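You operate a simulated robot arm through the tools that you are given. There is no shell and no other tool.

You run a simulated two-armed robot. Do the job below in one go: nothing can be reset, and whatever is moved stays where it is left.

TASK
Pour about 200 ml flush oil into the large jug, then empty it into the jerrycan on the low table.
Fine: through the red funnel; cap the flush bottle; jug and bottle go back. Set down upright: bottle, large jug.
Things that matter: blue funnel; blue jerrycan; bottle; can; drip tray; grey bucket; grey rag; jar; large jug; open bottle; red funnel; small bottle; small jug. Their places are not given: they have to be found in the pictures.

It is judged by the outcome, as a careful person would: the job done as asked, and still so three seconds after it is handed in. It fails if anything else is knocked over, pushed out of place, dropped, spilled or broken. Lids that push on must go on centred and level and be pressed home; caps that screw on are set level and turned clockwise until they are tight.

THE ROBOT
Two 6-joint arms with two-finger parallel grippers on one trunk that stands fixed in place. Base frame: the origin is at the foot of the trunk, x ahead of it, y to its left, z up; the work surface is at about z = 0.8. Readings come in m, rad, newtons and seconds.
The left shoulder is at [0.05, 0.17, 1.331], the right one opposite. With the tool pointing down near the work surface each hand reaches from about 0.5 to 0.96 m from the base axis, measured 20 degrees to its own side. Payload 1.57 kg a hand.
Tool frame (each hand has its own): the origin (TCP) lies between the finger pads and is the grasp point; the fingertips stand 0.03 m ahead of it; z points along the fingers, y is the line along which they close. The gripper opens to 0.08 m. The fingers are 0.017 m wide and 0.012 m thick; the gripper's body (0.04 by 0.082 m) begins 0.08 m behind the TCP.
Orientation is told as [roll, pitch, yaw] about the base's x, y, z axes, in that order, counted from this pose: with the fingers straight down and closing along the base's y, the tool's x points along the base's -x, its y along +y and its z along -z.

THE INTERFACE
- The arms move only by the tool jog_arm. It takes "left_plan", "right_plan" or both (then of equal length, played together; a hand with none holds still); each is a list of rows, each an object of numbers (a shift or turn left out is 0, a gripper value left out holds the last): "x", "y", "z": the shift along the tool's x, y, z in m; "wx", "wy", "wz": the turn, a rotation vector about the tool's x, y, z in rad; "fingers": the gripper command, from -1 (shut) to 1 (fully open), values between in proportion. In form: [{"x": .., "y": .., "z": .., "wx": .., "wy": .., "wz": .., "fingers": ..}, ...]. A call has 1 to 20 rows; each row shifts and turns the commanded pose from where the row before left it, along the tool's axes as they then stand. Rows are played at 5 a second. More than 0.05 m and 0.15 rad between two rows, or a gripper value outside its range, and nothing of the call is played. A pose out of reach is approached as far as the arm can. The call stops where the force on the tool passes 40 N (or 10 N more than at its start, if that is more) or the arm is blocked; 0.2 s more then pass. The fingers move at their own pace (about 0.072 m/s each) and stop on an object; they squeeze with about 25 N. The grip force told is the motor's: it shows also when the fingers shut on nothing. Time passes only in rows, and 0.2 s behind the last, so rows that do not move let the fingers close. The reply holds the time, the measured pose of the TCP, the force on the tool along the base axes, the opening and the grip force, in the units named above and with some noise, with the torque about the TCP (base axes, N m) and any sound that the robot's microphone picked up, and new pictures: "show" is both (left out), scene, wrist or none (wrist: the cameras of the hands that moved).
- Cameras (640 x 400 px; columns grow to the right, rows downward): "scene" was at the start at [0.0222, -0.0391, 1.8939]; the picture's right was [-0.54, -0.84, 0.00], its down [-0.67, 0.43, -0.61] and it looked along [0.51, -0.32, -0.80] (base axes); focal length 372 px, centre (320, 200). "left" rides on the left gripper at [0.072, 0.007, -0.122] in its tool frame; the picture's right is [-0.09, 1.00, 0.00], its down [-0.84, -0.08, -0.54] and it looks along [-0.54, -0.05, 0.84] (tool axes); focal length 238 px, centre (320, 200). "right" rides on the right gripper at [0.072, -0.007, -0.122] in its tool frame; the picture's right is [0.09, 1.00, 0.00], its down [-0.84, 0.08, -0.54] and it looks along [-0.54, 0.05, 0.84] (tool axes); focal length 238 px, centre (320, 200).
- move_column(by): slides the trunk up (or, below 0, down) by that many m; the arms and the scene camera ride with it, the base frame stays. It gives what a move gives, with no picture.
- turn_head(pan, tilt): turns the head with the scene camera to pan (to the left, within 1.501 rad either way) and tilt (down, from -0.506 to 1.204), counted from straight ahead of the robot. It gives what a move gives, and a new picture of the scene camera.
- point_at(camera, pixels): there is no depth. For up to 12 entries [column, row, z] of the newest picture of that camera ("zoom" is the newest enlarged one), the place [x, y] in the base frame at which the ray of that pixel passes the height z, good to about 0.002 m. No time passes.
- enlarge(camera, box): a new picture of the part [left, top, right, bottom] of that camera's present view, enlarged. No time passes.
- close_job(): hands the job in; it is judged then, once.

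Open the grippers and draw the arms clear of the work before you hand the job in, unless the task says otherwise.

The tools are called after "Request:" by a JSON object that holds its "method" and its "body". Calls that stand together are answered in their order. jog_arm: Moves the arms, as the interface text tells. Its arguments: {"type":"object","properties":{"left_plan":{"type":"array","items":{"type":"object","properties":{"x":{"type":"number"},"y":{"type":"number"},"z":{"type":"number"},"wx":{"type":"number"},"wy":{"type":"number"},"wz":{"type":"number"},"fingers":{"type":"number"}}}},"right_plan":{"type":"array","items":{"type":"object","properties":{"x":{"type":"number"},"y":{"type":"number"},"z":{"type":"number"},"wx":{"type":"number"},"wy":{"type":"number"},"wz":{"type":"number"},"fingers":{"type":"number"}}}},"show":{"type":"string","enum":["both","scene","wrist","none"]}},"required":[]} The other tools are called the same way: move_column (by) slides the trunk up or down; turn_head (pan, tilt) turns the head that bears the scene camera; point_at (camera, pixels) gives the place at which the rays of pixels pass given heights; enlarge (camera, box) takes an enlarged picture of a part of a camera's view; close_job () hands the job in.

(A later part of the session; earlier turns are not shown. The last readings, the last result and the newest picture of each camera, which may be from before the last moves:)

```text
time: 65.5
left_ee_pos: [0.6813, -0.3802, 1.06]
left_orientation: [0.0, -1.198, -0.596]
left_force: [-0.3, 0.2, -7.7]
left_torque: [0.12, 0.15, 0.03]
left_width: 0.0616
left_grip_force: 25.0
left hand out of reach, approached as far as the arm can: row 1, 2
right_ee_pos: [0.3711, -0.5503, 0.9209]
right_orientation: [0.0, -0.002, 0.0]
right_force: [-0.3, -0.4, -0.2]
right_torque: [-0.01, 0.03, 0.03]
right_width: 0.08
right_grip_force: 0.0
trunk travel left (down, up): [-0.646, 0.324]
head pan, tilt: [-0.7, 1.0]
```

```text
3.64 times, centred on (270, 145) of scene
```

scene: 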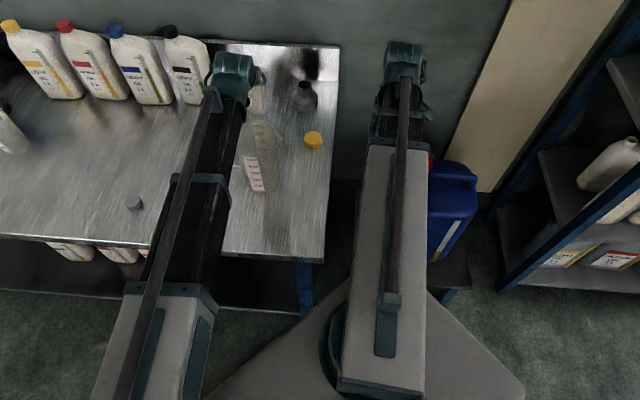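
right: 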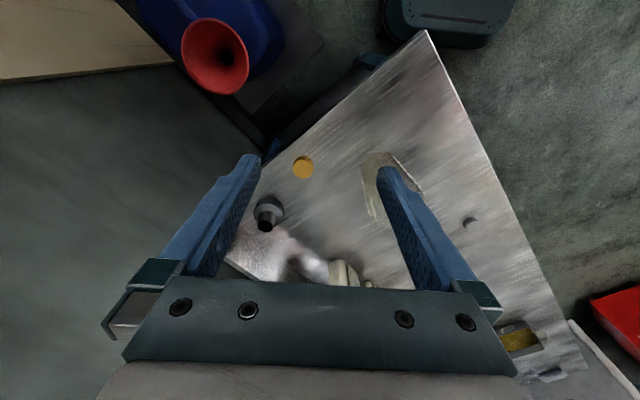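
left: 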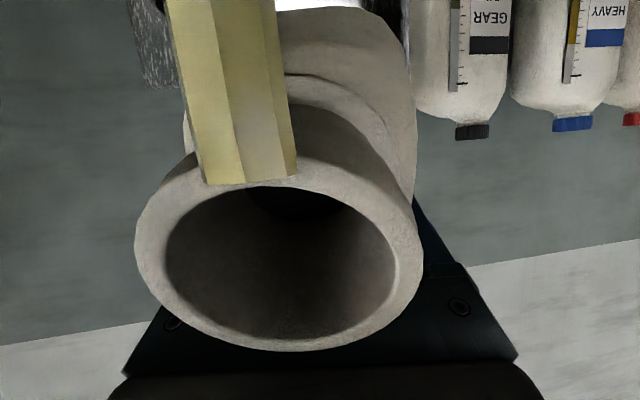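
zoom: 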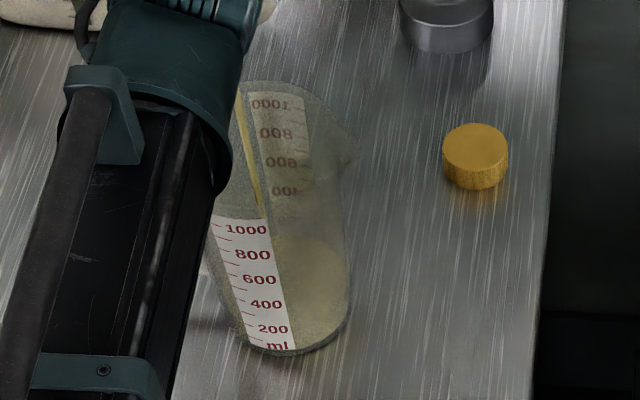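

Edge at y≈86 (~110 ml), ~20 ml/s. I hold another ~2.2 s at this tilt.

Request:
{"method": "jog_arm", "body": {"left_plan": [{}, {}, {}, {}, {}, {}, {}, {}, {}, {}], "show": "wrist"}}

Request:
{"method": "enlarge", "body": {"camera": "scene", "box": [240, 145, 290, 190]}}

```text
time: 67.7
left_ee_pos: [0.681, -0.3786, 1.0611]
left_orientation: [-0.001, -1.199, -0.598]
left_force: [0.5, -0.5, -7.5]
left_torque: [0.14, 0.18, 0.02]
left_width: 0.0618
left_grip_force: 24.9
right_ee_pos: [0.3712, -0.5499, 0.92]
right_orientation: [0.001, 0.001, 0.0]
right_force: [-0.9, 0.3, -0.4]
right_torque: [0.01, 0.0, 0.0]
right_width: 0.0799
right_grip_force: 0.0
trunk travel left (down, up): [-0.646, 0.324]
head pan, tilt: [-0.7, 1.0]
```

left: 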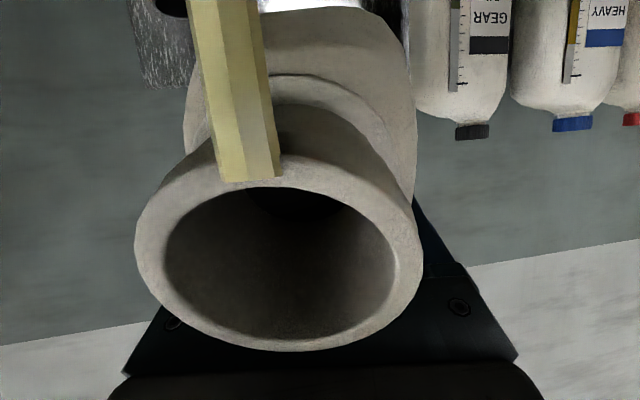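

```text
8.89 times, centred on (265, 168) of scene
```

zoom: 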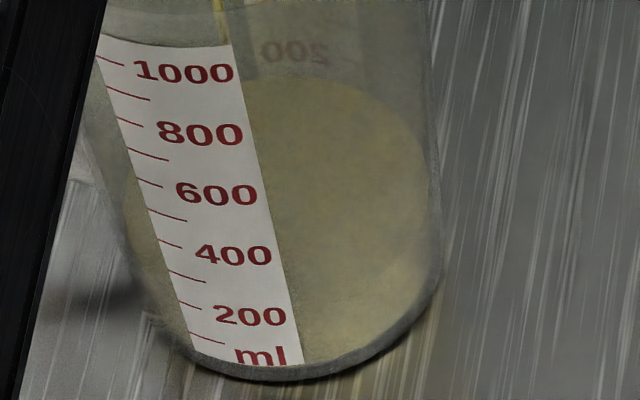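

Edge ~y=75 (~140 ml), flow slowing. I tilt to 1.25 and hold ~1.8 s.

Request:
{"method": "jog_arm", "body": {"left_plan": [{"wy": -0.03}, {"wy": -0.02}, {}, {}, {}, {}, {}], "show": "none"}}

Request:
{"method": "enlarge", "body": {"camera": "scene", "box": [240, 145, 290, 190]}}

```text
time: 69.3
left_ee_pos: [0.6816, -0.3793, 1.0708]
left_orientation: [0.0, -1.249, -0.596]
left_force: [0.0, 0.7, -6.3]
left_torque: [0.07, 0.16, -0.03]
left_width: 0.0617
left_grip_force: 25.0
left hand out of reach, approached as far as the arm can: row 1, 2
right_ee_pos: [0.3713, -0.5493, 0.9221]
right_orientation: [0.001, 0.001, 0.0]
right_force: [0.7, 0.6, -0.7]
right_torque: [0.03, 0.03, 0.01]
right_width: 0.0799
right_grip_force: 0.0
trunk travel left (down, up): [-0.646, 0.324]
head pan, tilt: [-0.7, 1.0]
```

```text
8.89 times, centred on (265, 168) of scene
```

zoom: 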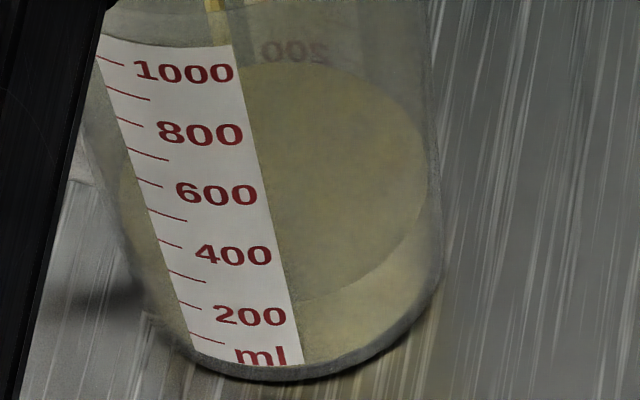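

The surface's front edge is now visible too (zoom y≈300); estimate 175–220 ml. I tilt back to stop the flow and measure carefully.

Request:
{"method": "jog_arm", "body": {"left_plan": [{"wy": 0.15}, {"wy": 0.1}, {"wy": 0.1}, {}], "show": "wrist"}}

Request:
{"method": "enlarge", "body": {"camera": "scene", "box": [240, 145, 290, 190]}}

Request:
{"method": "jog_arm", "body": {"left_plan": [{}], "show": "none"}}

Request:
{"method": "jog_arm", "body": {"left_plan": [{}], "show": "none"}}

Request:
{"method": "jog_arm", "body": {"left_plan": [{}], "show": "none"}}

Request:
{"method": "jog_arm", "body": {"left_plan": [{}], "show": "none"}}

Request:
{"method": "jog_arm", "body": {"left_plan": [{}], "show": "none"}}

Request:
{"method": "jog_arm", "body": {"left_plan": [{}], "show": "none"}}

```text
time: 70.3
left_ee_pos: [0.6805, -0.3791, 1.0044]
left_orientation: [-0.002, -0.902, -0.597]
left_force: [0.1, -0.4, -6.1]
left_torque: [0.06, 0.14, 0.02]
left_width: 0.0616
left_grip_force: 25.2
left hand out of reach, approached as far as the arm can: row 1, 2, 3
right_ee_pos: [0.3715, -0.5496, 0.92]
right_orientation: [-0.002, 0.0, 0.0]
right_force: [-0.4, 0.1, 0.3]
right_torque: [-0.03, 0.02, -0.01]
right_width: 0.0802
right_grip_force: 0.1
trunk travel left (down, up): [-0.646, 0.324]
head pan, tilt: [-0.7, 1.0]
```

left: 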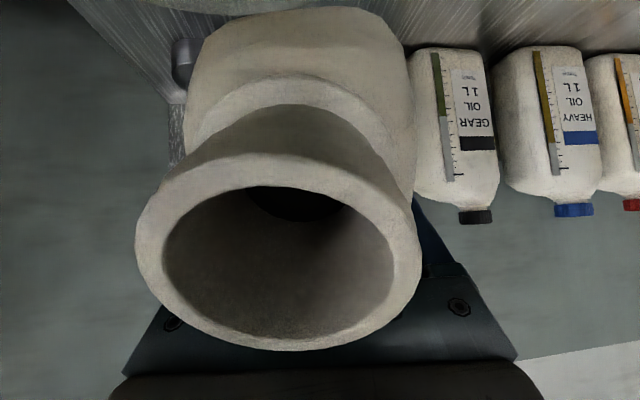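

```text
8.89 times, centred on (265, 168) of scene
```

zoom: 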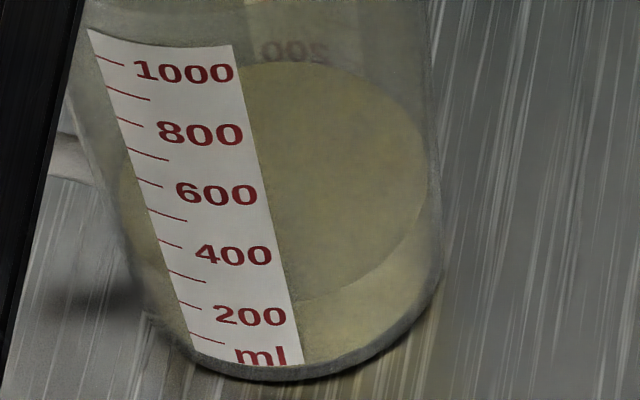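

```text
time: 70.7
left_ee_pos: [0.6816, -0.3793, 1.0038]
left_orientation: [0.0, -0.901, -0.596]
left_force: [0.6, -0.9, -6.9]
left_torque: [0.06, 0.13, -0.02]
left_width: 0.0616
left_grip_force: 25.2
right_ee_pos: [0.3706, -0.5494, 0.9214]
right_orientation: [-0.001, 0.0, 0.001]
right_force: [0.1, 0.0, 0.3]
right_torque: [0.01, -0.01, -0.01]
right_width: 0.08
right_grip_force: 0.1
trunk travel left (down, up): [-0.646, 0.324]
head pan, tilt: [-0.7, 1.0]
```

```text
time: 71.1
left_ee_pos: [0.6806, -0.3786, 1.0032]
left_orientation: [0.001, -0.902, -0.599]
left_force: [-0.6, 0.1, -6.4]
left_torque: [0.11, 0.09, 0.0]
left_width: 0.0616
left_grip_force: 25.1
right_ee_pos: [0.3713, -0.5509, 0.9207]
right_orientation: [0.0, 0.0, 0.0]
right_force: [-0.4, 0.3, -0.7]
right_torque: [0.0, 0.02, 0.0]
right_width: 0.08
right_grip_force: 0.0
trunk travel left (down, up): [-0.646, 0.324]
head pan, tilt: [-0.7, 1.0]
```

```text
time: 71.5
left_ee_pos: [0.6817, -0.3789, 1.0043]
left_orientation: [0.001, -0.902, -0.596]
left_force: [0.4, -0.3, -7.4]
left_torque: [0.07, 0.13, -0.02]
left_width: 0.0615
left_grip_force: 25.1
right_ee_pos: [0.372, -0.5511, 0.921]
right_orientation: [0.001, 0.0, 0.0]
right_force: [0.4, -0.2, -0.2]
right_torque: [0.0, -0.05, 0.0]
right_width: 0.0802
right_grip_force: 0.0
trunk travel left (down, up): [-0.646, 0.324]
head pan, tilt: [-0.7, 1.0]
```

```text
time: 71.9
left_ee_pos: [0.6815, -0.3794, 1.0044]
left_orientation: [0.001, -0.904, -0.597]
left_force: [0.4, -0.1, -6.2]
left_torque: [0.06, 0.15, 0.0]
left_width: 0.0615
left_grip_force: 24.8
right_ee_pos: [0.3715, -0.5505, 0.9197]
right_orientation: [0.0, 0.0, -0.001]
right_force: [0.2, -0.1, -0.6]
right_torque: [-0.03, 0.0, 0.02]
right_width: 0.08
right_grip_force: 0.1
trunk travel left (down, up): [-0.646, 0.324]
head pan, tilt: [-0.7, 1.0]
```

```text
time: 72.3
left_ee_pos: [0.6804, -0.3786, 1.0036]
left_orientation: [0.0, -0.902, -0.598]
left_force: [-0.4, -0.1, -6.3]
left_torque: [0.11, 0.14, 0.0]
left_width: 0.0619
left_grip_force: 25.1
right_ee_pos: [0.3722, -0.5505, 0.9207]
right_orientation: [0.001, 0.001, 0.0]
right_force: [0.3, 0.1, -0.2]
right_torque: [-0.01, -0.01, 0.0]
right_width: 0.0802
right_grip_force: 0.0
trunk travel left (down, up): [-0.646, 0.324]
head pan, tilt: [-0.7, 1.0]
```

```text
time: 72.7
left_ee_pos: [0.6816, -0.379, 1.0043]
left_orientation: [-0.001, -0.904, -0.598]
left_force: [0.5, 0.3, -7.0]
left_torque: [0.11, 0.15, 0.01]
left_width: 0.0619
left_grip_force: 24.6
right_ee_pos: [0.3719, -0.5509, 0.9205]
right_orientation: [0.001, 0.0, -0.001]
right_force: [0.2, 0.0, 0.0]
right_torque: [-0.01, 0.01, 0.02]
right_width: 0.0798
right_grip_force: 0.1
trunk travel left (down, up): [-0.646, 0.324]
head pan, tilt: [-0.7, 1.0]
```

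Weight dropped from ~8.2 to ~6.6 N (≈190 ml ± 30). I'll cross-check with rays through the surface's rear and front edges, and the panel marks.

Request:
{"method": "point_at", "body": {"camera": "zoom", "pixels": [[318, 61, 0.82], [318, 61, 0.83], [318, 61, 0.84], [300, 301, 0.82], [300, 301, 0.83], [300, 301, 0.84], [426, 175, 0.83], [120, 180, 0.83], [270, 380, 0.8], [443, 285, 0.8]]}}

Request:
{"method": "enlarge", "body": {"camera": "scene", "box": [252, 140, 288, 170]}}

```text
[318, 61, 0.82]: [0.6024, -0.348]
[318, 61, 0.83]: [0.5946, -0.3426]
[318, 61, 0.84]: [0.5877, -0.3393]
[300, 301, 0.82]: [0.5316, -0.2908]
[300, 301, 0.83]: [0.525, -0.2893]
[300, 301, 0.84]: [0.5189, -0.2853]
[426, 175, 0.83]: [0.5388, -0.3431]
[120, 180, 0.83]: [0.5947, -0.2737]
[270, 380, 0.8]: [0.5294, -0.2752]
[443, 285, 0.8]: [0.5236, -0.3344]
```

```text
13.33 times, centred on (270, 155) of scene
```

zoom: 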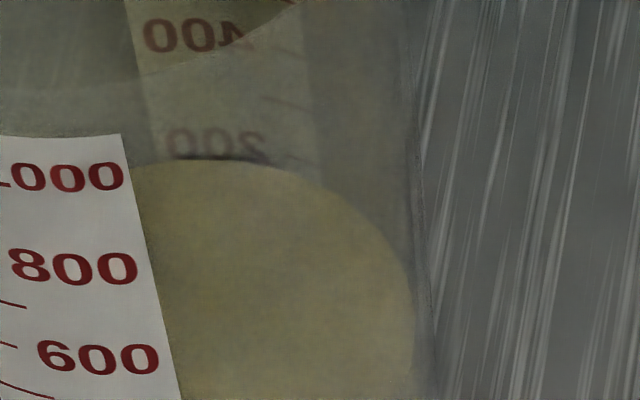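

The jug's rear scale reads ≈173 ml in total (with some earlier residue), so I want the bottle's own level strip as a check. I raise the column, bring the bottle upright and turn its label to the scene camera.

Request:
{"method": "move_column", "body": {"by": 0.25}}

Request:
{"method": "jog_arm", "body": {"left_plan": [{"wy": 0.15}, {"wy": 0.15}, {"wy": 0.15}, {"wy": 0.15}, {"wy": 0.15}, {"wy": 0.15}, {"wz": 0.14}, {"wz": 0.14}, {"wz": 0.14}, {"wz": 0.14}, {"wz": 0.14}, {"wz": 0.14}, {"wz": 0.14}, {"wz": 0.14}, {"wz": 0.14}, {"wz": 0.14}, {"wz": 0.14}, {"wz": 0.14}], "show": "both"}}

```text
time: 75.2
left_ee_pos: [0.6808, -0.379, 1.2547]
left_orientation: [0.0, -0.904, -0.597]
left_force: [0.1, -0.7, -7.2]
left_torque: [0.08, 0.19, 0.01]
left_width: 0.0614
left_grip_force: 25.0
right_ee_pos: [0.3707, -0.5486, 1.1695]
right_orientation: [-0.001, 0.0, 0.0]
right_force: [0.3, 0.1, -0.3]
right_torque: [-0.03, -0.01, -0.01]
right_width: 0.08
right_grip_force: 0.0
trunk travel left (down, up): [-0.896, 0.074]
head pan, tilt: [-0.7, 1.0]
```

```text
time: 79.0
left_ee_pos: [0.6808, -0.3786, 1.1709]
left_orientation: [0.003, 0.0, -2.279]
left_force: [-0.6, -0.1, -7.0]
left_torque: [-0.12, 0.12, 0.0]
left_width: 0.0619
left_grip_force: 25.3
left hand out of reach, approached as far as the arm can: row 1, 2, 3, 4, 5
right_ee_pos: [0.3715, -0.5508, 1.1703]
right_orientation: [-0.001, 0.002, 0.0]
right_force: [1.1, 0.9, -0.1]
right_torque: [-0.04, 0.0, 0.0]
right_width: 0.0797
right_grip_force: 0.1
trunk travel left (down, up): [-0.896, 0.074]
head pan, tilt: [-0.7, 1.0]
```

scene: 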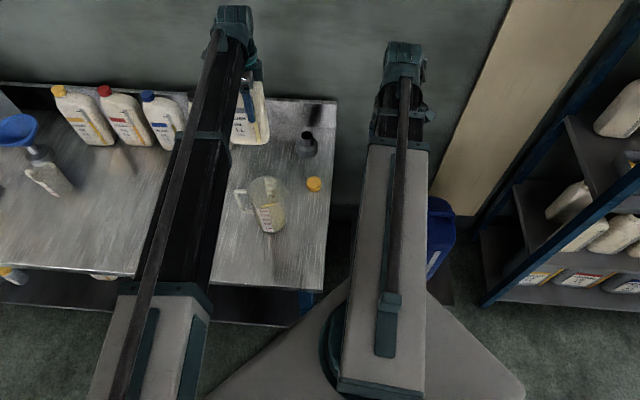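
left: 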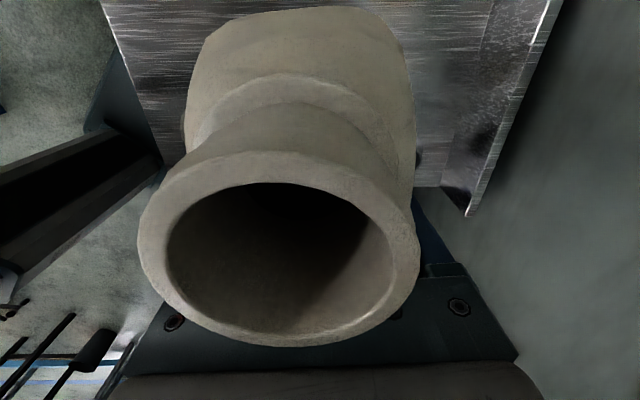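

I zoom in on the bottle's strip at scene (255,110) and on the jug.

Request:
{"method": "enlarge", "body": {"camera": "scene", "box": [225, 70, 280, 150]}}

Request:
{"method": "enlarge", "body": {"camera": "scene", "box": [235, 165, 300, 240]}}

```text
5.00 times, centred on (252, 110) of scene
```

zoom: 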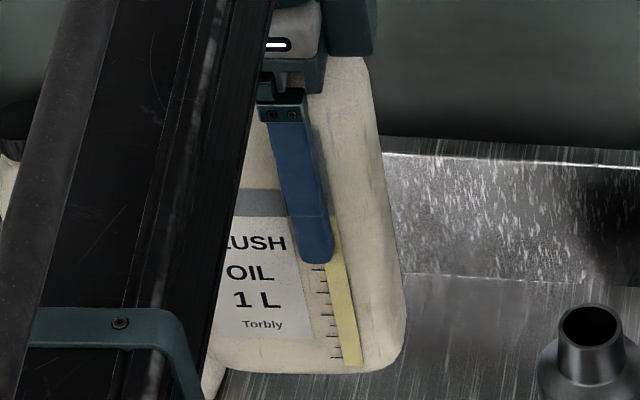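

```text
5.33 times, centred on (268, 202) of scene
```

zoom: 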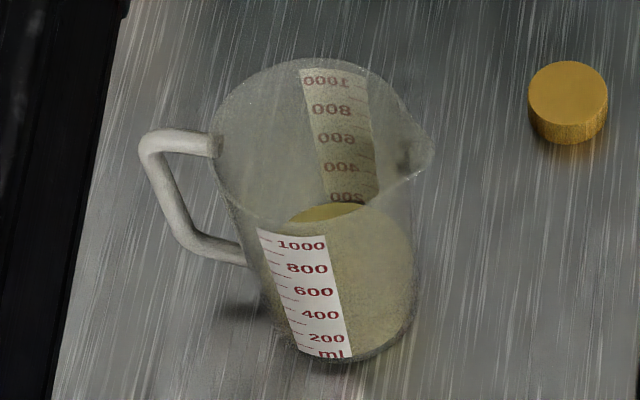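

Request:
{"method": "enlarge", "body": {"camera": "scene", "box": [243, 92, 271, 144]}}

Request:
{"method": "enlarge", "body": {"camera": "scene", "box": [250, 170, 290, 212]}}

```text
7.69 times, centred on (257, 118) of scene
```

zoom: 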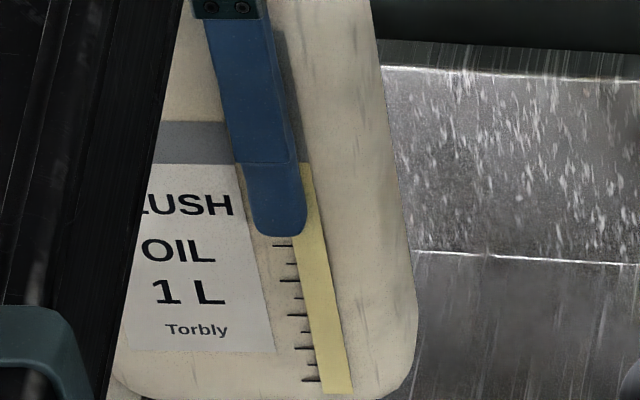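

```text
9.52 times, centred on (270, 191) of scene
```

zoom: 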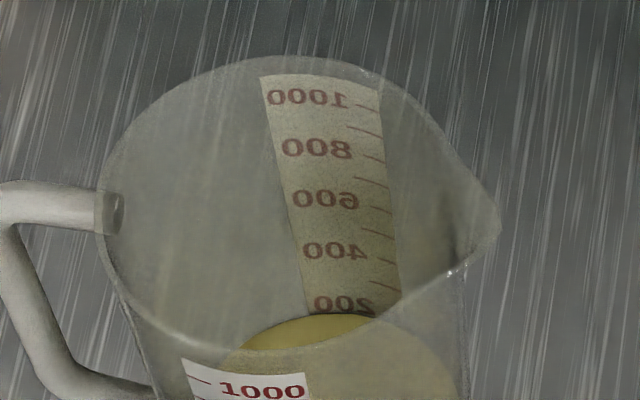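

The strip's yellow top now reads ≈740 ml against ≈890 before, so about 150 ml has gone over – consistent with the jug. I need ~50 ml more: I turn the bottle back, tilt to 0.9 and lower again.

Request:
{"method": "jog_arm", "body": {"left_plan": [{"wz": -0.14}, {"wz": -0.14}, {"wz": -0.14}, {"wz": -0.14}, {"wz": -0.14}, {"wz": -0.14}, {"wz": -0.14}, {"wz": -0.14}, {"wz": -0.14}, {"wz": -0.14}, {"wz": -0.14}, {"wz": -0.14}, {"wy": -0.15}, {"wy": -0.15}, {"wy": -0.15}, {"wy": -0.15}, {"wy": -0.15}, {"wy": -0.15}, {}], "show": "none"}}

Request:
{"method": "move_column", "body": {"by": -0.25}}

Request:
{"method": "enlarge", "body": {"camera": "scene", "box": [240, 145, 290, 190]}}

```text
time: 83.0
left_ee_pos: [0.6819, -0.3795, 1.2541]
left_orientation: [0.0, -0.902, -0.596]
left_force: [-0.7, -0.2, -7.1]
left_torque: [0.08, 0.12, -0.04]
left_width: 0.0617
left_grip_force: 25.0
left hand out of reach, approached as far as the arm can: row 14, 15, 16, 17, 18
right_ee_pos: [0.3709, -0.5507, 1.1698]
right_orientation: [0.001, 0.001, 0.001]
right_force: [0.4, 0.7, 0.8]
right_torque: [0.03, 0.0, 0.01]
right_width: 0.08
right_grip_force: 0.2
trunk travel left (down, up): [-0.896, 0.074]
head pan, tilt: [-0.7, 1.0]
```

```text
time: 85.6
left_ee_pos: [0.6814, -0.3787, 1.0036]
left_orientation: [0.001, -0.902, -0.597]
left_force: [0.6, 0.2, -7.3]
left_torque: [0.08, 0.15, 0.03]
left_width: 0.0617
left_grip_force: 25.3
right_ee_pos: [0.3717, -0.5504, 0.9207]
right_orientation: [0.0, -0.002, -0.001]
right_force: [0.0, -0.3, -0.7]
right_torque: [-0.01, 0.0, -0.03]
right_width: 0.08
right_grip_force: 0.0
trunk travel left (down, up): [-0.646, 0.324]
head pan, tilt: [-0.7, 1.0]
```

```text
8.89 times, centred on (265, 168) of scene
```

zoom: 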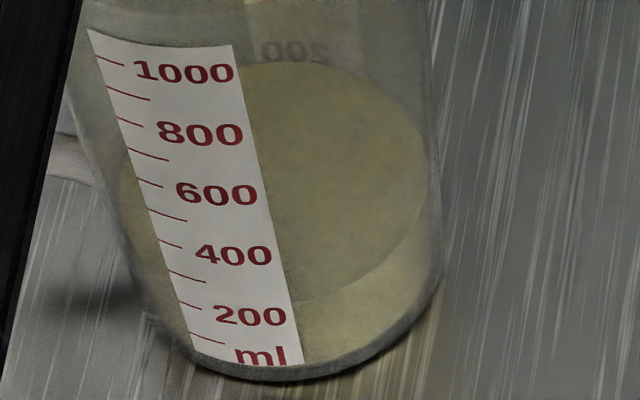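

Same view as before, surface edge at y≈61. I tilt to 1.27 and pour for about 1.6 s.

Request:
{"method": "jog_arm", "body": {"left_plan": [{"wy": -0.14}, {"wy": -0.14}, {"wy": -0.09}, {}, {}, {}, {}], "show": "wrist"}}

Request:
{"method": "enlarge", "body": {"camera": "scene", "box": [240, 145, 290, 190]}}

```text
time: 87.2
left_ee_pos: [0.6812, -0.3773, 1.0733]
left_orientation: [-0.001, -1.267, -0.599]
left_force: [-0.1, -0.3, -7.0]
left_torque: [0.1, 0.15, 0.01]
left_width: 0.0618
left_grip_force: 24.9
left hand out of reach, approached as far as the arm can: row 1, 2, 3
right_ee_pos: [0.3717, -0.5495, 0.92]
right_orientation: [0.0, -0.001, 0.0]
right_force: [-0.3, -0.1, 0.4]
right_torque: [0.01, 0.03, 0.0]
right_width: 0.0799
right_grip_force: 0.0
trunk travel left (down, up): [-0.646, 0.324]
head pan, tilt: [-0.7, 1.0]
```

left: 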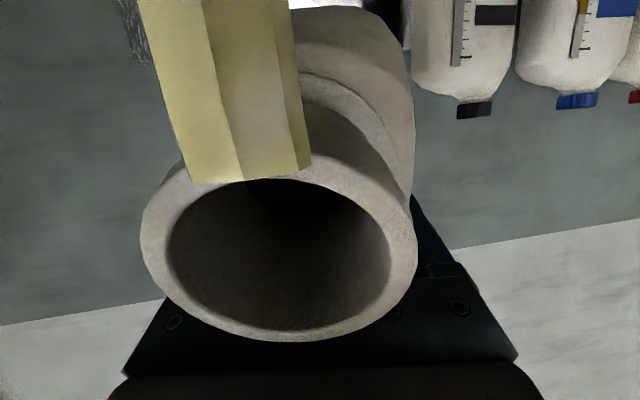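

```text
8.89 times, centred on (265, 168) of scene
```

zoom: 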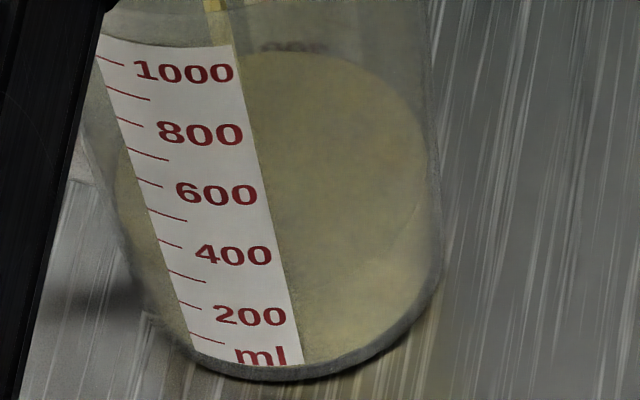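

Edge at y≈50 (~+30 ml) with a strong stream. One more short hold, then I tilt back in the same call.

Request:
{"method": "jog_arm", "body": {"left_plan": [{}, {"wy": 0.14}, {"wy": 0.14}, {"wy": 0.09}, {}], "show": "wrist"}}

Request:
{"method": "enlarge", "body": {"camera": "scene", "box": [240, 145, 290, 190]}}

Request:
{"method": "enlarge", "body": {"camera": "scene", "box": [252, 140, 288, 170]}}

```text
time: 88.4
left_ee_pos: [0.6812, -0.3792, 1.0035]
left_orientation: [0.001, -0.902, -0.597]
left_force: [0.4, -0.7, -6.0]
left_torque: [0.08, 0.16, 0.02]
left_width: 0.0618
left_grip_force: 24.8
left hand out of reach, approached as far as the arm can: row 2, 3, 4
right_ee_pos: [0.3702, -0.5496, 0.92]
right_orientation: [0.0, 0.001, 0.001]
right_force: [-0.3, 0.1, -1.0]
right_torque: [-0.01, 0.01, 0.02]
right_width: 0.0802
right_grip_force: 0.1
trunk travel left (down, up): [-0.646, 0.324]
head pan, tilt: [-0.7, 1.0]
```

left: 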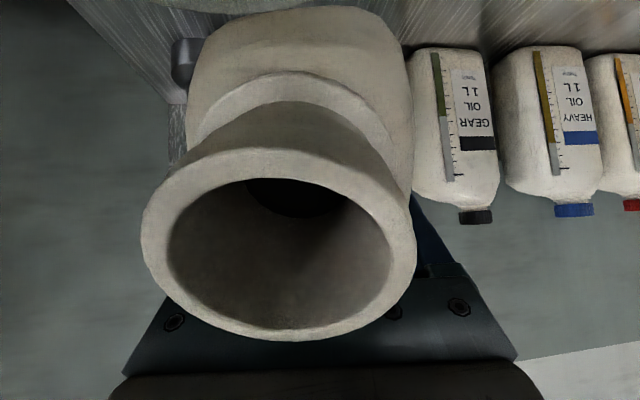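

```text
8.89 times, centred on (265, 168) of scene
```

zoom: 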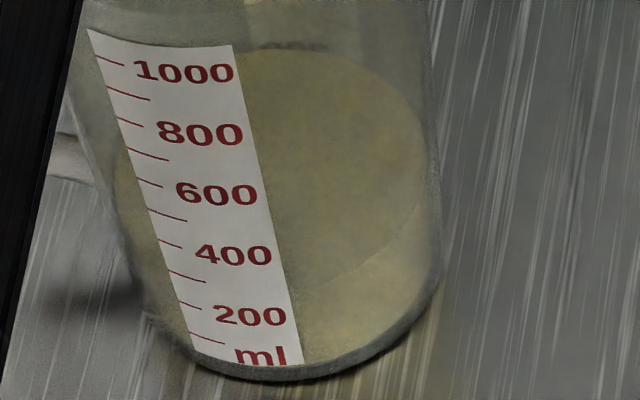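

```text
13.33 times, centred on (270, 155) of scene
```

zoom: 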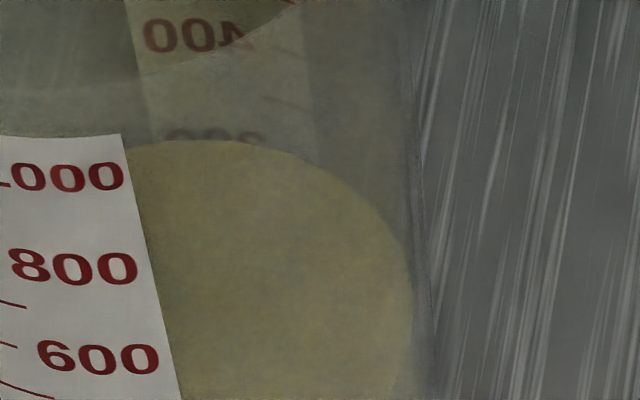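

Jug's rear scale now reads ≈210 (about 190 poured plus residue). I raise, bring the bottle upright and turn its label to the scene camera to verify with the strip.

Request:
{"method": "move_column", "body": {"by": 0.25}}

Request:
{"method": "jog_arm", "body": {"left_plan": [{"wy": 0.15}, {"wy": 0.15}, {"wy": 0.15}, {"wy": 0.15}, {"wy": 0.15}, {"wy": 0.15}, {"wz": 0.14}, {"wz": 0.14}, {"wz": 0.14}, {"wz": 0.14}, {"wz": 0.14}, {"wz": 0.14}, {"wz": 0.14}, {"wz": 0.14}, {"wz": 0.14}, {"wz": 0.14}, {"wz": 0.14}, {"wz": 0.14}, {}], "show": "scene"}}

Request:
{"method": "enlarge", "body": {"camera": "scene", "box": [243, 92, 271, 144]}}

Request:
{"method": "enlarge", "body": {"camera": "scene", "box": [225, 70, 280, 150]}}

```text
time: 91.0
left_ee_pos: [0.6817, -0.3794, 1.254]
left_orientation: [0.0, -0.903, -0.596]
left_force: [0.0, 0.8, -6.0]
left_torque: [0.11, 0.14, 0.04]
left_width: 0.0616
left_grip_force: 25.0
right_ee_pos: [0.3728, -0.5504, 1.1707]
right_orientation: [0.001, -0.001, -0.001]
right_force: [0.7, 0.0, -0.6]
right_torque: [0.02, 0.04, -0.01]
right_width: 0.0797
right_grip_force: 0.0
trunk travel left (down, up): [-0.896, 0.074]
head pan, tilt: [-0.7, 1.0]
```

```text
time: 95.0
left_ee_pos: [0.6818, -0.3781, 1.1698]
left_orientation: [0.003, -0.001, -2.28]
left_force: [-0.2, -0.1, -6.3]
left_torque: [-0.12, 0.1, -0.01]
left_width: 0.0614
left_grip_force: 25.3
left hand out of reach, approached as far as the arm can: row 1, 2, 3, 4, 5, 6
right_ee_pos: [0.3714, -0.551, 1.1695]
right_orientation: [0.0, -0.002, 0.0]
right_force: [-0.6, -0.3, -0.5]
right_torque: [0.0, -0.01, -0.02]
right_width: 0.0801
right_grip_force: 0.0
trunk travel left (down, up): [-0.896, 0.074]
head pan, tilt: [-0.7, 1.0]
```

scene: 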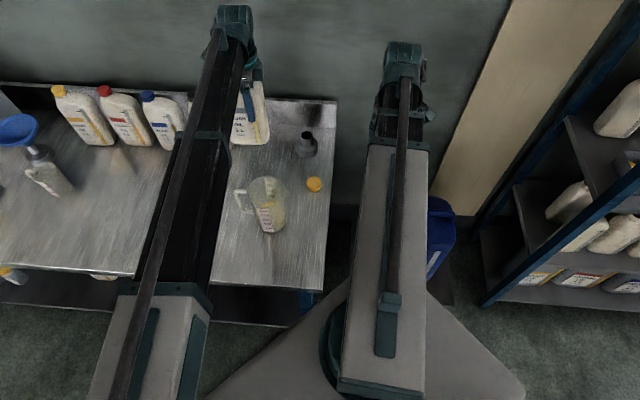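

```text
7.69 times, centred on (257, 118) of scene
```

zoom: 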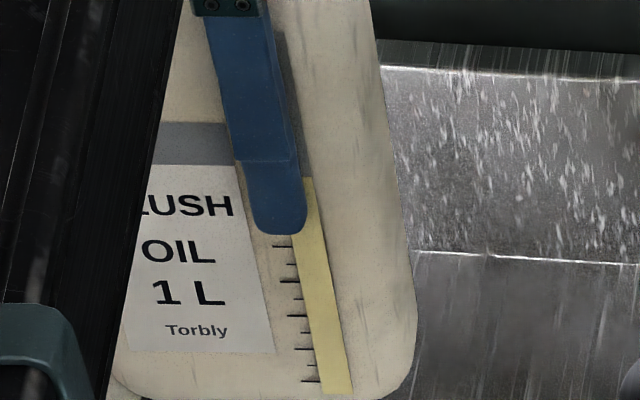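

```text
5.00 times, centred on (252, 110) of scene
```

zoom: 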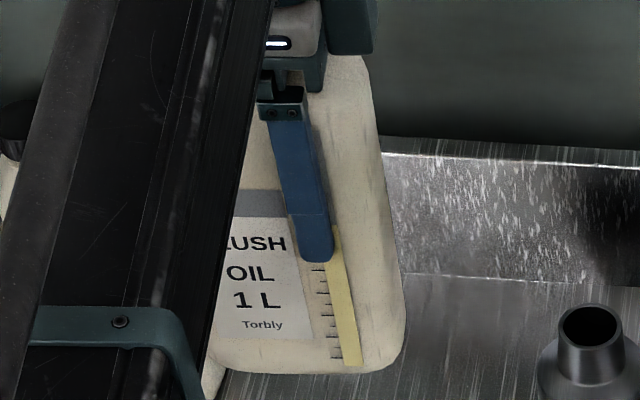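

The strip now reads ≈695, so about 200 ml has been poured in all. I carry the bottle back above its original spot.

Request:
{"method": "jog_arm", "body": {"left_plan": [{"x": 0.0358, "y": -0.01045}, {"x": 0.0358, "y": -0.01045}, {"x": 0.0358, "y": -0.01045}, {"x": 0.0358, "y": -0.01045}, {"x": 0.0358, "y": -0.01045}, {"x": 0.0358, "y": -0.01045}, {}, {}], "show": "wrist"}}

Request:
{"method": "move_column", "body": {"by": -0.2}}

Request:
{"method": "enlarge", "body": {"camera": "scene", "box": [110, 60, 250, 200]}}

```text
time: 96.8
left_ee_pos: [0.7726, -0.176, 1.1707]
left_orientation: [0.003, 0.0, -2.277]
left_force: [0.1, 0.3, -7.2]
left_torque: [-0.11, 0.12, 0.06]
left_width: 0.0616
left_grip_force: 24.9
right_ee_pos: [0.3715, -0.5502, 1.1715]
right_orientation: [0.001, 0.001, 0.001]
right_force: [0.3, -0.1, -0.2]
right_torque: [-0.02, 0.01, -0.02]
right_width: 0.0799
right_grip_force: 0.1
trunk travel left (down, up): [-0.896, 0.074]
head pan, tilt: [-0.7, 1.0]
```

left: 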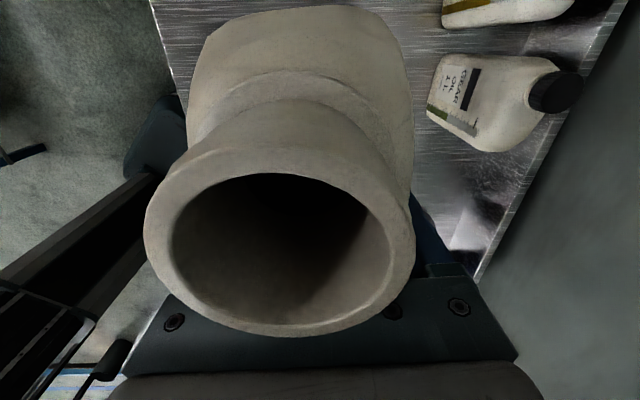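

```text
time: 99.0
left_ee_pos: [0.7733, -0.177, 0.9705]
left_orientation: [0.005, -0.001, -2.277]
left_force: [0.3, -0.6, -7.3]
left_torque: [-0.14, 0.09, -0.01]
left_width: 0.0614
left_grip_force: 25.2
right_ee_pos: [0.3713, -0.5507, 0.9704]
right_orientation: [0.0, -0.001, 0.001]
right_force: [0.7, 0.5, 0.0]
right_torque: [-0.02, -0.01, 0.01]
right_width: 0.0801
right_grip_force: 0.0
trunk travel left (down, up): [-0.696, 0.274]
head pan, tilt: [-0.7, 1.0]
```

```text
2.86 times, centred on (180, 130) of scene
```

zoom: 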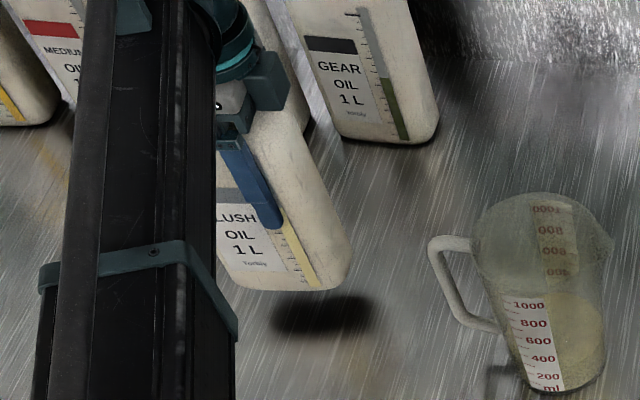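

I trim 2 mm in position and lower to near contact.

Request:
{"method": "jog_arm", "body": {"left_plan": [{"x": 0.002, "y": -0.001}, {}], "show": "none"}}

Request:
{"method": "move_column", "body": {"by": -0.03}}

Request:
{"method": "move_column", "body": {"by": -0.005}}

Request:
{"method": "enlarge", "body": {"camera": "scene", "box": [110, 60, 250, 200]}}

```text
time: 99.6
left_ee_pos: [0.7743, -0.1753, 0.9711]
left_orientation: [0.004, 0.001, -2.278]
left_force: [0.2, -0.4, -6.6]
left_torque: [-0.11, 0.1, 0.03]
left_width: 0.0618
left_grip_force: 24.8
right_ee_pos: [0.3709, -0.5499, 0.9701]
right_orientation: [0.001, 0.001, -0.001]
right_force: [-0.2, 0.6, 0.0]
right_torque: [-0.01, -0.01, 0.0]
right_width: 0.0798
right_grip_force: 0.0
trunk travel left (down, up): [-0.696, 0.274]
head pan, tilt: [-0.7, 1.0]
```

```text
time: 100.3
left_ee_pos: [0.7738, -0.1743, 0.9405]
left_orientation: [0.005, -0.001, -2.279]
left_force: [0.0, 0.3, -7.1]
left_torque: [-0.1, 0.1, 0.01]
left_width: 0.0613
left_grip_force: 25.0
right_ee_pos: [0.3712, -0.5498, 0.9401]
right_orientation: [0.0, 0.0, -0.001]
right_force: [0.2, 0.0, 0.1]
right_torque: [0.01, 0.03, -0.01]
right_width: 0.08
right_grip_force: 0.1
trunk travel left (down, up): [-0.666, 0.304]
head pan, tilt: [-0.7, 1.0]
```

```text
time: 100.9
left_ee_pos: [0.7742, -0.1751, 0.9361]
left_orientation: [0.004, 0.0, -2.279]
left_force: [-0.7, 0.6, -6.4]
left_torque: [-0.11, 0.07, 0.01]
left_width: 0.0616
left_grip_force: 25.2
right_ee_pos: [0.3706, -0.5505, 0.9359]
right_orientation: [0.0, 0.0, -0.001]
right_force: [0.6, 0.2, 0.6]
right_torque: [-0.01, -0.01, 0.02]
right_width: 0.0801
right_grip_force: 0.0
trunk travel left (down, up): [-0.661, 0.309]
head pan, tilt: [-0.7, 1.0]
```

```text
2.86 times, centred on (180, 130) of scene
```

zoom: 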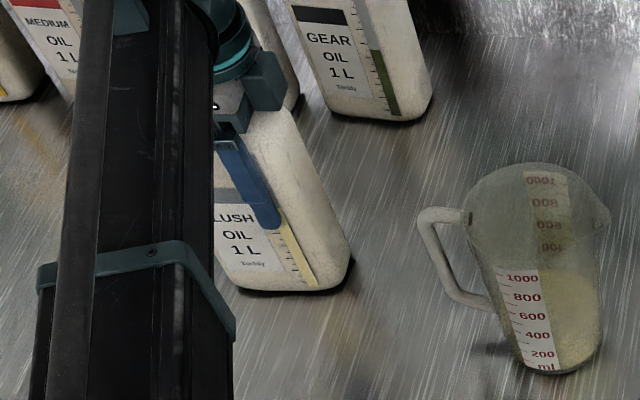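

Shadow is closing up; force still about the full weight. I lower in 3 mm steps until the load transfers.

Request:
{"method": "move_column", "body": {"by": -0.003}}

Request:
{"method": "move_column", "body": {"by": -0.003}}

```text
time: 101.4
left_ee_pos: [0.7736, -0.1741, 0.9334]
left_orientation: [0.005, 0.001, -2.275]
left_force: [4.6, 0.1, 8.9]
left_torque: [-0.23, -0.05, -0.01]
left_width: 0.0616
left_grip_force: 24.5
right_ee_pos: [0.3712, -0.5496, 0.9341]
right_orientation: [0.001, 0.0, -0.001]
right_force: [0.3, -0.5, -0.7]
right_torque: [-0.02, 0.01, -0.06]
right_width: 0.08
right_grip_force: 0.1
trunk travel left (down, up): [-0.658, 0.312]
head pan, tilt: [-0.7, 1.0]
```

```text
time: 101.9
left_ee_pos: [0.7728, -0.1754, 0.9298]
left_orientation: [0.005, 0.003, -2.277]
left_force: [7.2, -2.0, 18.3]
left_torque: [0.12, -0.52, -0.17]
left_width: 0.0617
left_grip_force: 25.2
right_ee_pos: [0.3696, -0.5509, 0.9308]
right_orientation: [0.001, 0.0, 0.0]
right_force: [-0.3, 0.2, -0.8]
right_torque: [0.0, -0.03, 0.01]
right_width: 0.0799
right_grip_force: 0.1
trunk travel left (down, up): [-0.655, 0.315]
head pan, tilt: [-0.7, 1.0]
```

The base is on the bench (pressing 18 N). I back off 3 mm and open the fingers.

Request:
{"method": "move_column", "body": {"by": 0.003}}

Request:
{"method": "jog_arm", "body": {"left_plan": [{"fingers": -0.3}, {"fingers": 0.6}, {"fingers": 1}, {"fingers": 1}], "show": "wrist"}}

Request:
{"method": "enlarge", "body": {"camera": "scene", "box": [110, 60, 250, 200]}}

```text
time: 102.4
left_ee_pos: [0.7733, -0.1753, 0.9323]
left_orientation: [0.003, 0.002, -2.278]
left_force: [-0.4, -0.2, -6.9]
left_torque: [-0.13, 0.09, -0.03]
left_width: 0.0617
left_grip_force: 24.6
right_ee_pos: [0.3715, -0.5497, 0.9321]
right_orientation: [0.0, -0.001, -0.001]
right_force: [0.0, -0.5, -0.7]
right_torque: [-0.03, 0.02, 0.01]
right_width: 0.08
right_grip_force: 0.1
trunk travel left (down, up): [-0.658, 0.312]
head pan, tilt: [-0.7, 1.0]
```

```text
time: 103.4
left_ee_pos: [0.7741, -0.1754, 0.9328]
left_orientation: [0.004, 0.0, -2.277]
left_force: [0.5, 0.7, -0.2]
left_torque: [-0.02, -0.05, -0.03]
left_width: 0.0798
left_grip_force: 0.1
right_ee_pos: [0.3709, -0.551, 0.933]
right_orientation: [0.002, 0.0, 0.0]
right_force: [0.0, 0.8, 0.2]
right_torque: [0.01, -0.03, -0.01]
right_width: 0.0799
right_grip_force: 0.1
trunk travel left (down, up): [-0.658, 0.312]
head pan, tilt: [-0.7, 1.0]
```

left: 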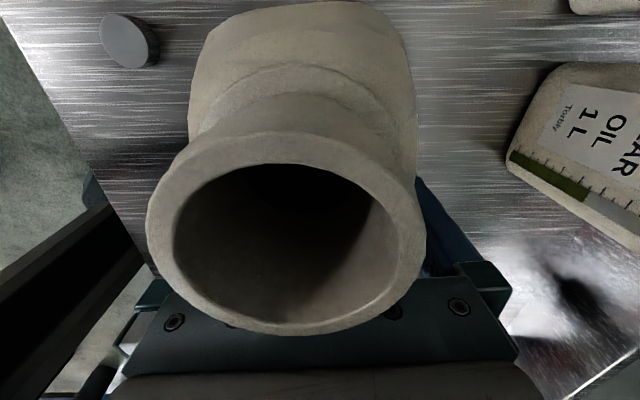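

```text
2.86 times, centred on (180, 130) of scene
```

zoom: 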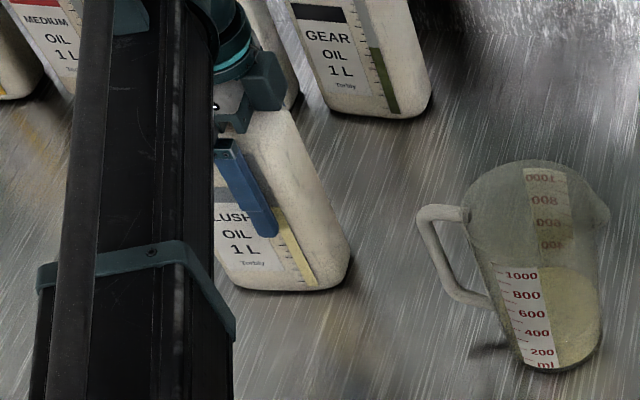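

The bottle stands free at its old place. I raise the column straight up and look for the grey cap.

Request:
{"method": "move_column", "body": {"by": 0.2}}

Request:
{"method": "enlarge", "body": {"camera": "left", "box": [180, 0, 420, 180]}}

Request:
{"method": "enlarge", "body": {"camera": "scene", "box": [60, 60, 360, 300]}}

```text
time: 105.6
left_ee_pos: [0.7736, -0.1759, 1.1329]
left_orientation: [0.005, 0.0, -2.278]
left_force: [-0.2, -0.3, 0.4]
left_torque: [0.02, 0.01, -0.02]
left_width: 0.0801
left_grip_force: 0.1
right_ee_pos: [0.3702, -0.5499, 1.1328]
right_orientation: [0.0, 0.0, 0.001]
right_force: [0.3, 0.7, -1.1]
right_torque: [-0.02, 0.03, 0.02]
right_width: 0.0802
right_grip_force: 0.1
trunk travel left (down, up): [-0.858, 0.112]
head pan, tilt: [-0.7, 1.0]
```

```text
2.22 times, centred on (300, 90) of left
```

zoom: 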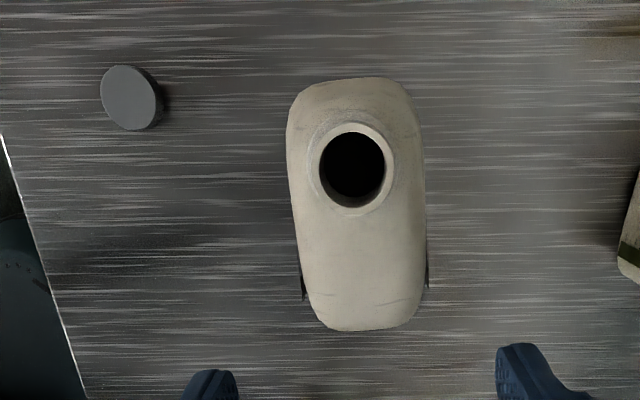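

```text
1.67 times, centred on (210, 180) of scene
```

zoom: 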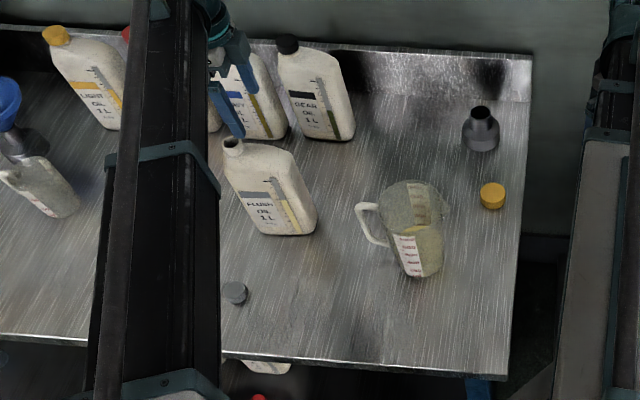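

I take positions of the mouth and the cap from the left camera.

Request:
{"method": "point_at", "body": {"camera": "left", "pixels": [[315.8, 74, 1.03], [214, 43.6, 0.82], [201.5, 43, 0.82], [227, 44, 0.82]]}}

Request:
{"method": "enlarge", "body": {"camera": "scene", "box": [150, 210, 190, 250]}}

Request:
{"method": "point_at", "body": {"camera": "zoom", "pixels": [[320, 200, 0.82], [320, 200, 0.8]]}}

```text
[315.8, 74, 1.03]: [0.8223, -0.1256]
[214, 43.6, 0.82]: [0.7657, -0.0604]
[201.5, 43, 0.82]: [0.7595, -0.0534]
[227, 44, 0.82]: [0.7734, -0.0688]
```

```text
10.00 times, centred on (170, 230) of scene
```

zoom: 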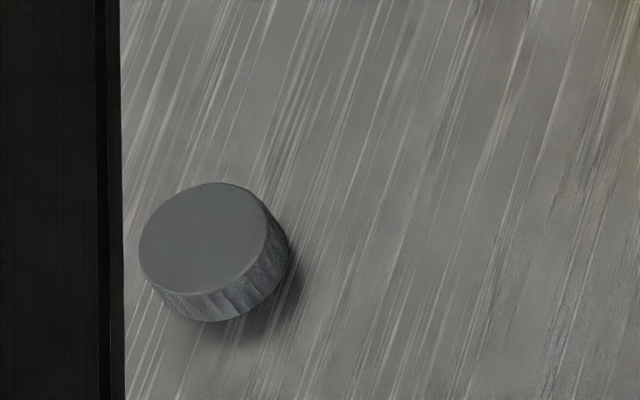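

```text
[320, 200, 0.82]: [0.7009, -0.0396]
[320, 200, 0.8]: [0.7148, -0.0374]
```

The left rays referred to an older picture; I'll query via zooms instead.

Request:
{"method": "point_at", "body": {"camera": "zoom", "pixels": [[203, 238, 0.82], [203, 238, 0.825], [138, 245, 0.82], [268, 235, 0.82], [210, 183, 0.82], [196, 294, 0.82], [210, 322, 0.8], [289, 248, 0.8]]}}

Request:
{"method": "enlarge", "body": {"camera": "left", "box": [180, 0, 420, 180]}}

Request:
{"method": "point_at", "body": {"camera": "zoom", "pixels": [[353, 168, 1.03], [129, 97, 0.82], [101, 96, 0.82], [157, 100, 0.82], [386, 166, 1.03], [319, 167, 1.03], [129, 66, 0.82], [129, 130, 0.82], [356, 167, 1.03]]}}

```text
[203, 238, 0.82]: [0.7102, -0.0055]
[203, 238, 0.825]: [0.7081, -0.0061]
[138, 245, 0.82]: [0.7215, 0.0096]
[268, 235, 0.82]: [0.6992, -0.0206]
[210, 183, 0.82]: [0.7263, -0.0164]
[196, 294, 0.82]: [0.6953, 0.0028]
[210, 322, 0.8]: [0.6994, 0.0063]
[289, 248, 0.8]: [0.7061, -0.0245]
```

```text
2.22 times, centred on (300, 90) of left
```

zoom: 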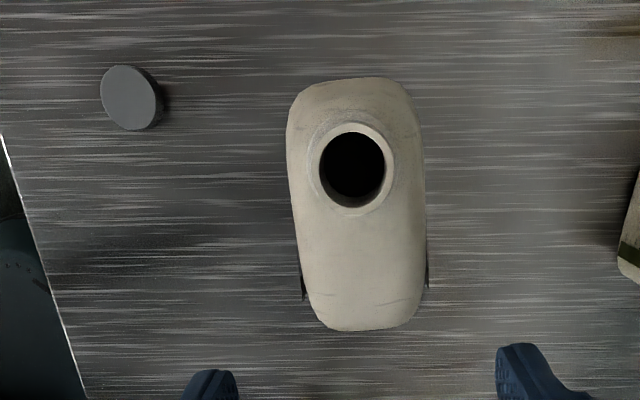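

```text
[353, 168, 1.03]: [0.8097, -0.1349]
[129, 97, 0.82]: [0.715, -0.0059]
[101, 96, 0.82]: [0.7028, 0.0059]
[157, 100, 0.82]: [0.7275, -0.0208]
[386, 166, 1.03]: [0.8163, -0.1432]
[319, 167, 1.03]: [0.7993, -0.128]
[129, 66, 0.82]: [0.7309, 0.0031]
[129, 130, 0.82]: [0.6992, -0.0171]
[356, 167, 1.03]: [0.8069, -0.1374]
```

Cap centre ≈(0.713,-0.006), diameter ≈0.037; mouth ≈(0.8075,-0.137). I move over the cap and turn the yaw back toward positive so there's room to screw clockwise later.

Request:
{"method": "jog_arm", "body": {"left_plan": [{"x": 0.0224, "y": -0.0391}, {"x": 0.0224, "y": -0.0391}, {"x": 0.0224, "y": -0.0391}, {"x": 0.0224, "y": -0.0391}, {"wz": -0.145}, {"wz": -0.145}, {"wz": -0.145}, {"wz": -0.145}, {"wz": -0.145}, {"wz": -0.145}, {"wz": -0.145}, {"wz": -0.145}, {"wz": -0.145}, {"wz": -0.145}, {"wz": -0.145}, {"wz": -0.145}, {"wz": -0.145}, {"wz": -0.145}, {"wz": -0.145}, {"wz": -0.145}], "show": "none"}}

Request:
{"method": "jog_arm", "body": {"left_plan": [{"wz": -0.145}, {"wz": -0.145}, {"wz": -0.145}, {"wz": -0.145}, {"wz": -0.145}, {"wz": -0.145}, {"wz": -0.145}, {"wz": -0.145}, {"wz": -0.145}, {"wz": -0.145}, {}], "show": "both"}}

```text
time: 109.8
left_ee_pos: [0.7135, -0.006, 1.1333]
left_orientation: [-0.002, -0.003, 0.046]
left_force: [0.7, 0.0, -0.2]
left_torque: [0.01, 0.02, 0.0]
left_width: 0.0801
left_grip_force: 0.0
right_ee_pos: [0.3697, -0.5507, 1.1335]
right_orientation: [0.002, -0.001, 0.0]
right_force: [-0.4, -0.7, -1.6]
right_torque: [-0.04, 0.02, 0.01]
right_width: 0.0803
right_grip_force: 0.0
trunk travel left (down, up): [-0.858, 0.112]
head pan, tilt: [-0.7, 1.0]
```

```text
time: 112.2
left_ee_pos: [0.713, -0.0055, 1.1334]
left_orientation: [-0.005, 0.003, 1.495]
left_force: [0.0, -0.2, 0.6]
left_torque: [0.02, 0.02, 0.02]
left_width: 0.0797
left_grip_force: 0.1
right_ee_pos: [0.3709, -0.5501, 1.1319]
right_orientation: [0.001, 0.002, 0.002]
right_force: [-0.3, 0.3, 0.8]
right_torque: [0.0, 0.01, 0.02]
right_width: 0.0798
right_grip_force: 0.2
trunk travel left (down, up): [-0.858, 0.112]
head pan, tilt: [-0.7, 1.0]
```

scene: 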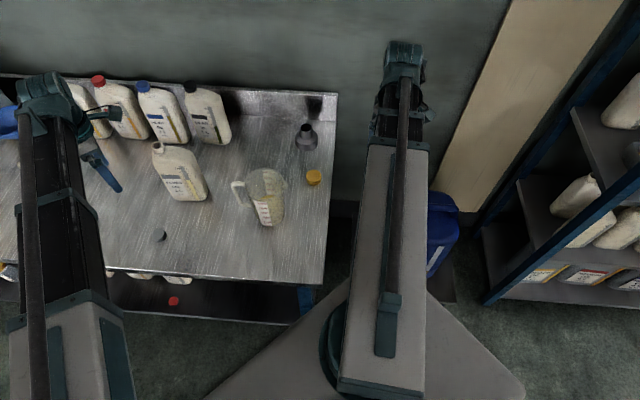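
left: 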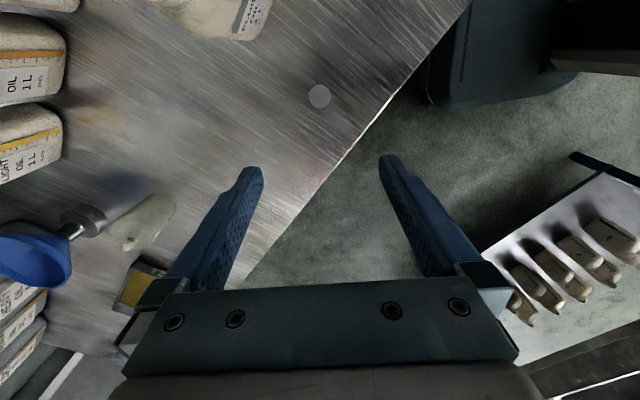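

Yaw 1.5 is reachable; the cap appears at left-cam (320,96). I check its ray from here.

Request:
{"method": "enlarge", "body": {"camera": "left", "box": [280, 60, 360, 130]}}

Request:
{"method": "point_at", "body": {"camera": "zoom", "pixels": [[320, 206, 0.82], [320, 206, 0.825]]}}

Request:
{"method": "point_at", "body": {"camera": "left", "pixels": [[320, 96, 0.82], [307, 96, 0.82], [332, 96, 0.82]]}}

```text
5.71 times, centred on (320, 95) of left
```

zoom: 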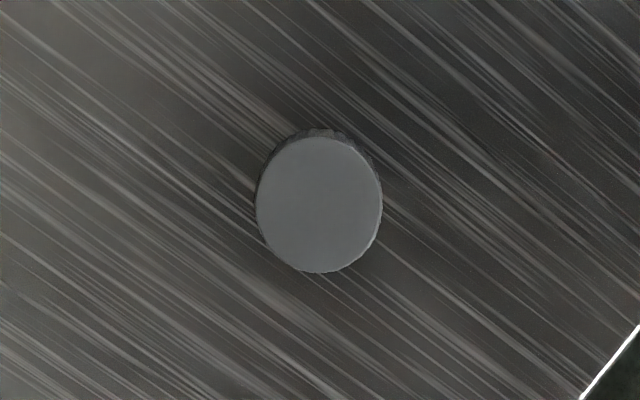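

```text
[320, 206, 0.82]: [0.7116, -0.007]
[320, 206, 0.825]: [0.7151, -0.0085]
```

```text
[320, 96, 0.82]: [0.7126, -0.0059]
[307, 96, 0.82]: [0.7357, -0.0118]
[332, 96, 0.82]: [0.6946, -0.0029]
```

Cap is centred under the TCP. I test more positive yaw to gain screwing range.

Request:
{"method": "jog_arm", "body": {"left_plan": [{"wz": -0.145}, {"wz": -0.145}, {"wz": -0.145}, {"wz": -0.145}, {"wz": -0.145}, {"wz": -0.145}, {"wz": -0.145}, {"wz": -0.145}, {}], "show": "none"}}

```text
time: 114.2
left_ee_pos: [0.713, -0.0062, 1.1329]
left_orientation: [0.001, 0.005, 2.656]
left_force: [-0.3, -0.2, 0.4]
left_torque: [-0.01, 0.03, 0.04]
left_width: 0.0801
left_grip_force: 0.0
right_ee_pos: [0.371, -0.5502, 1.1338]
right_orientation: [0.001, -0.001, -0.001]
right_force: [-0.4, -0.9, -0.2]
right_torque: [0.04, 0.01, -0.01]
right_width: 0.0801
right_grip_force: 0.1
trunk travel left (down, up): [-0.858, 0.112]
head pan, tilt: [-0.7, 1.0]
```

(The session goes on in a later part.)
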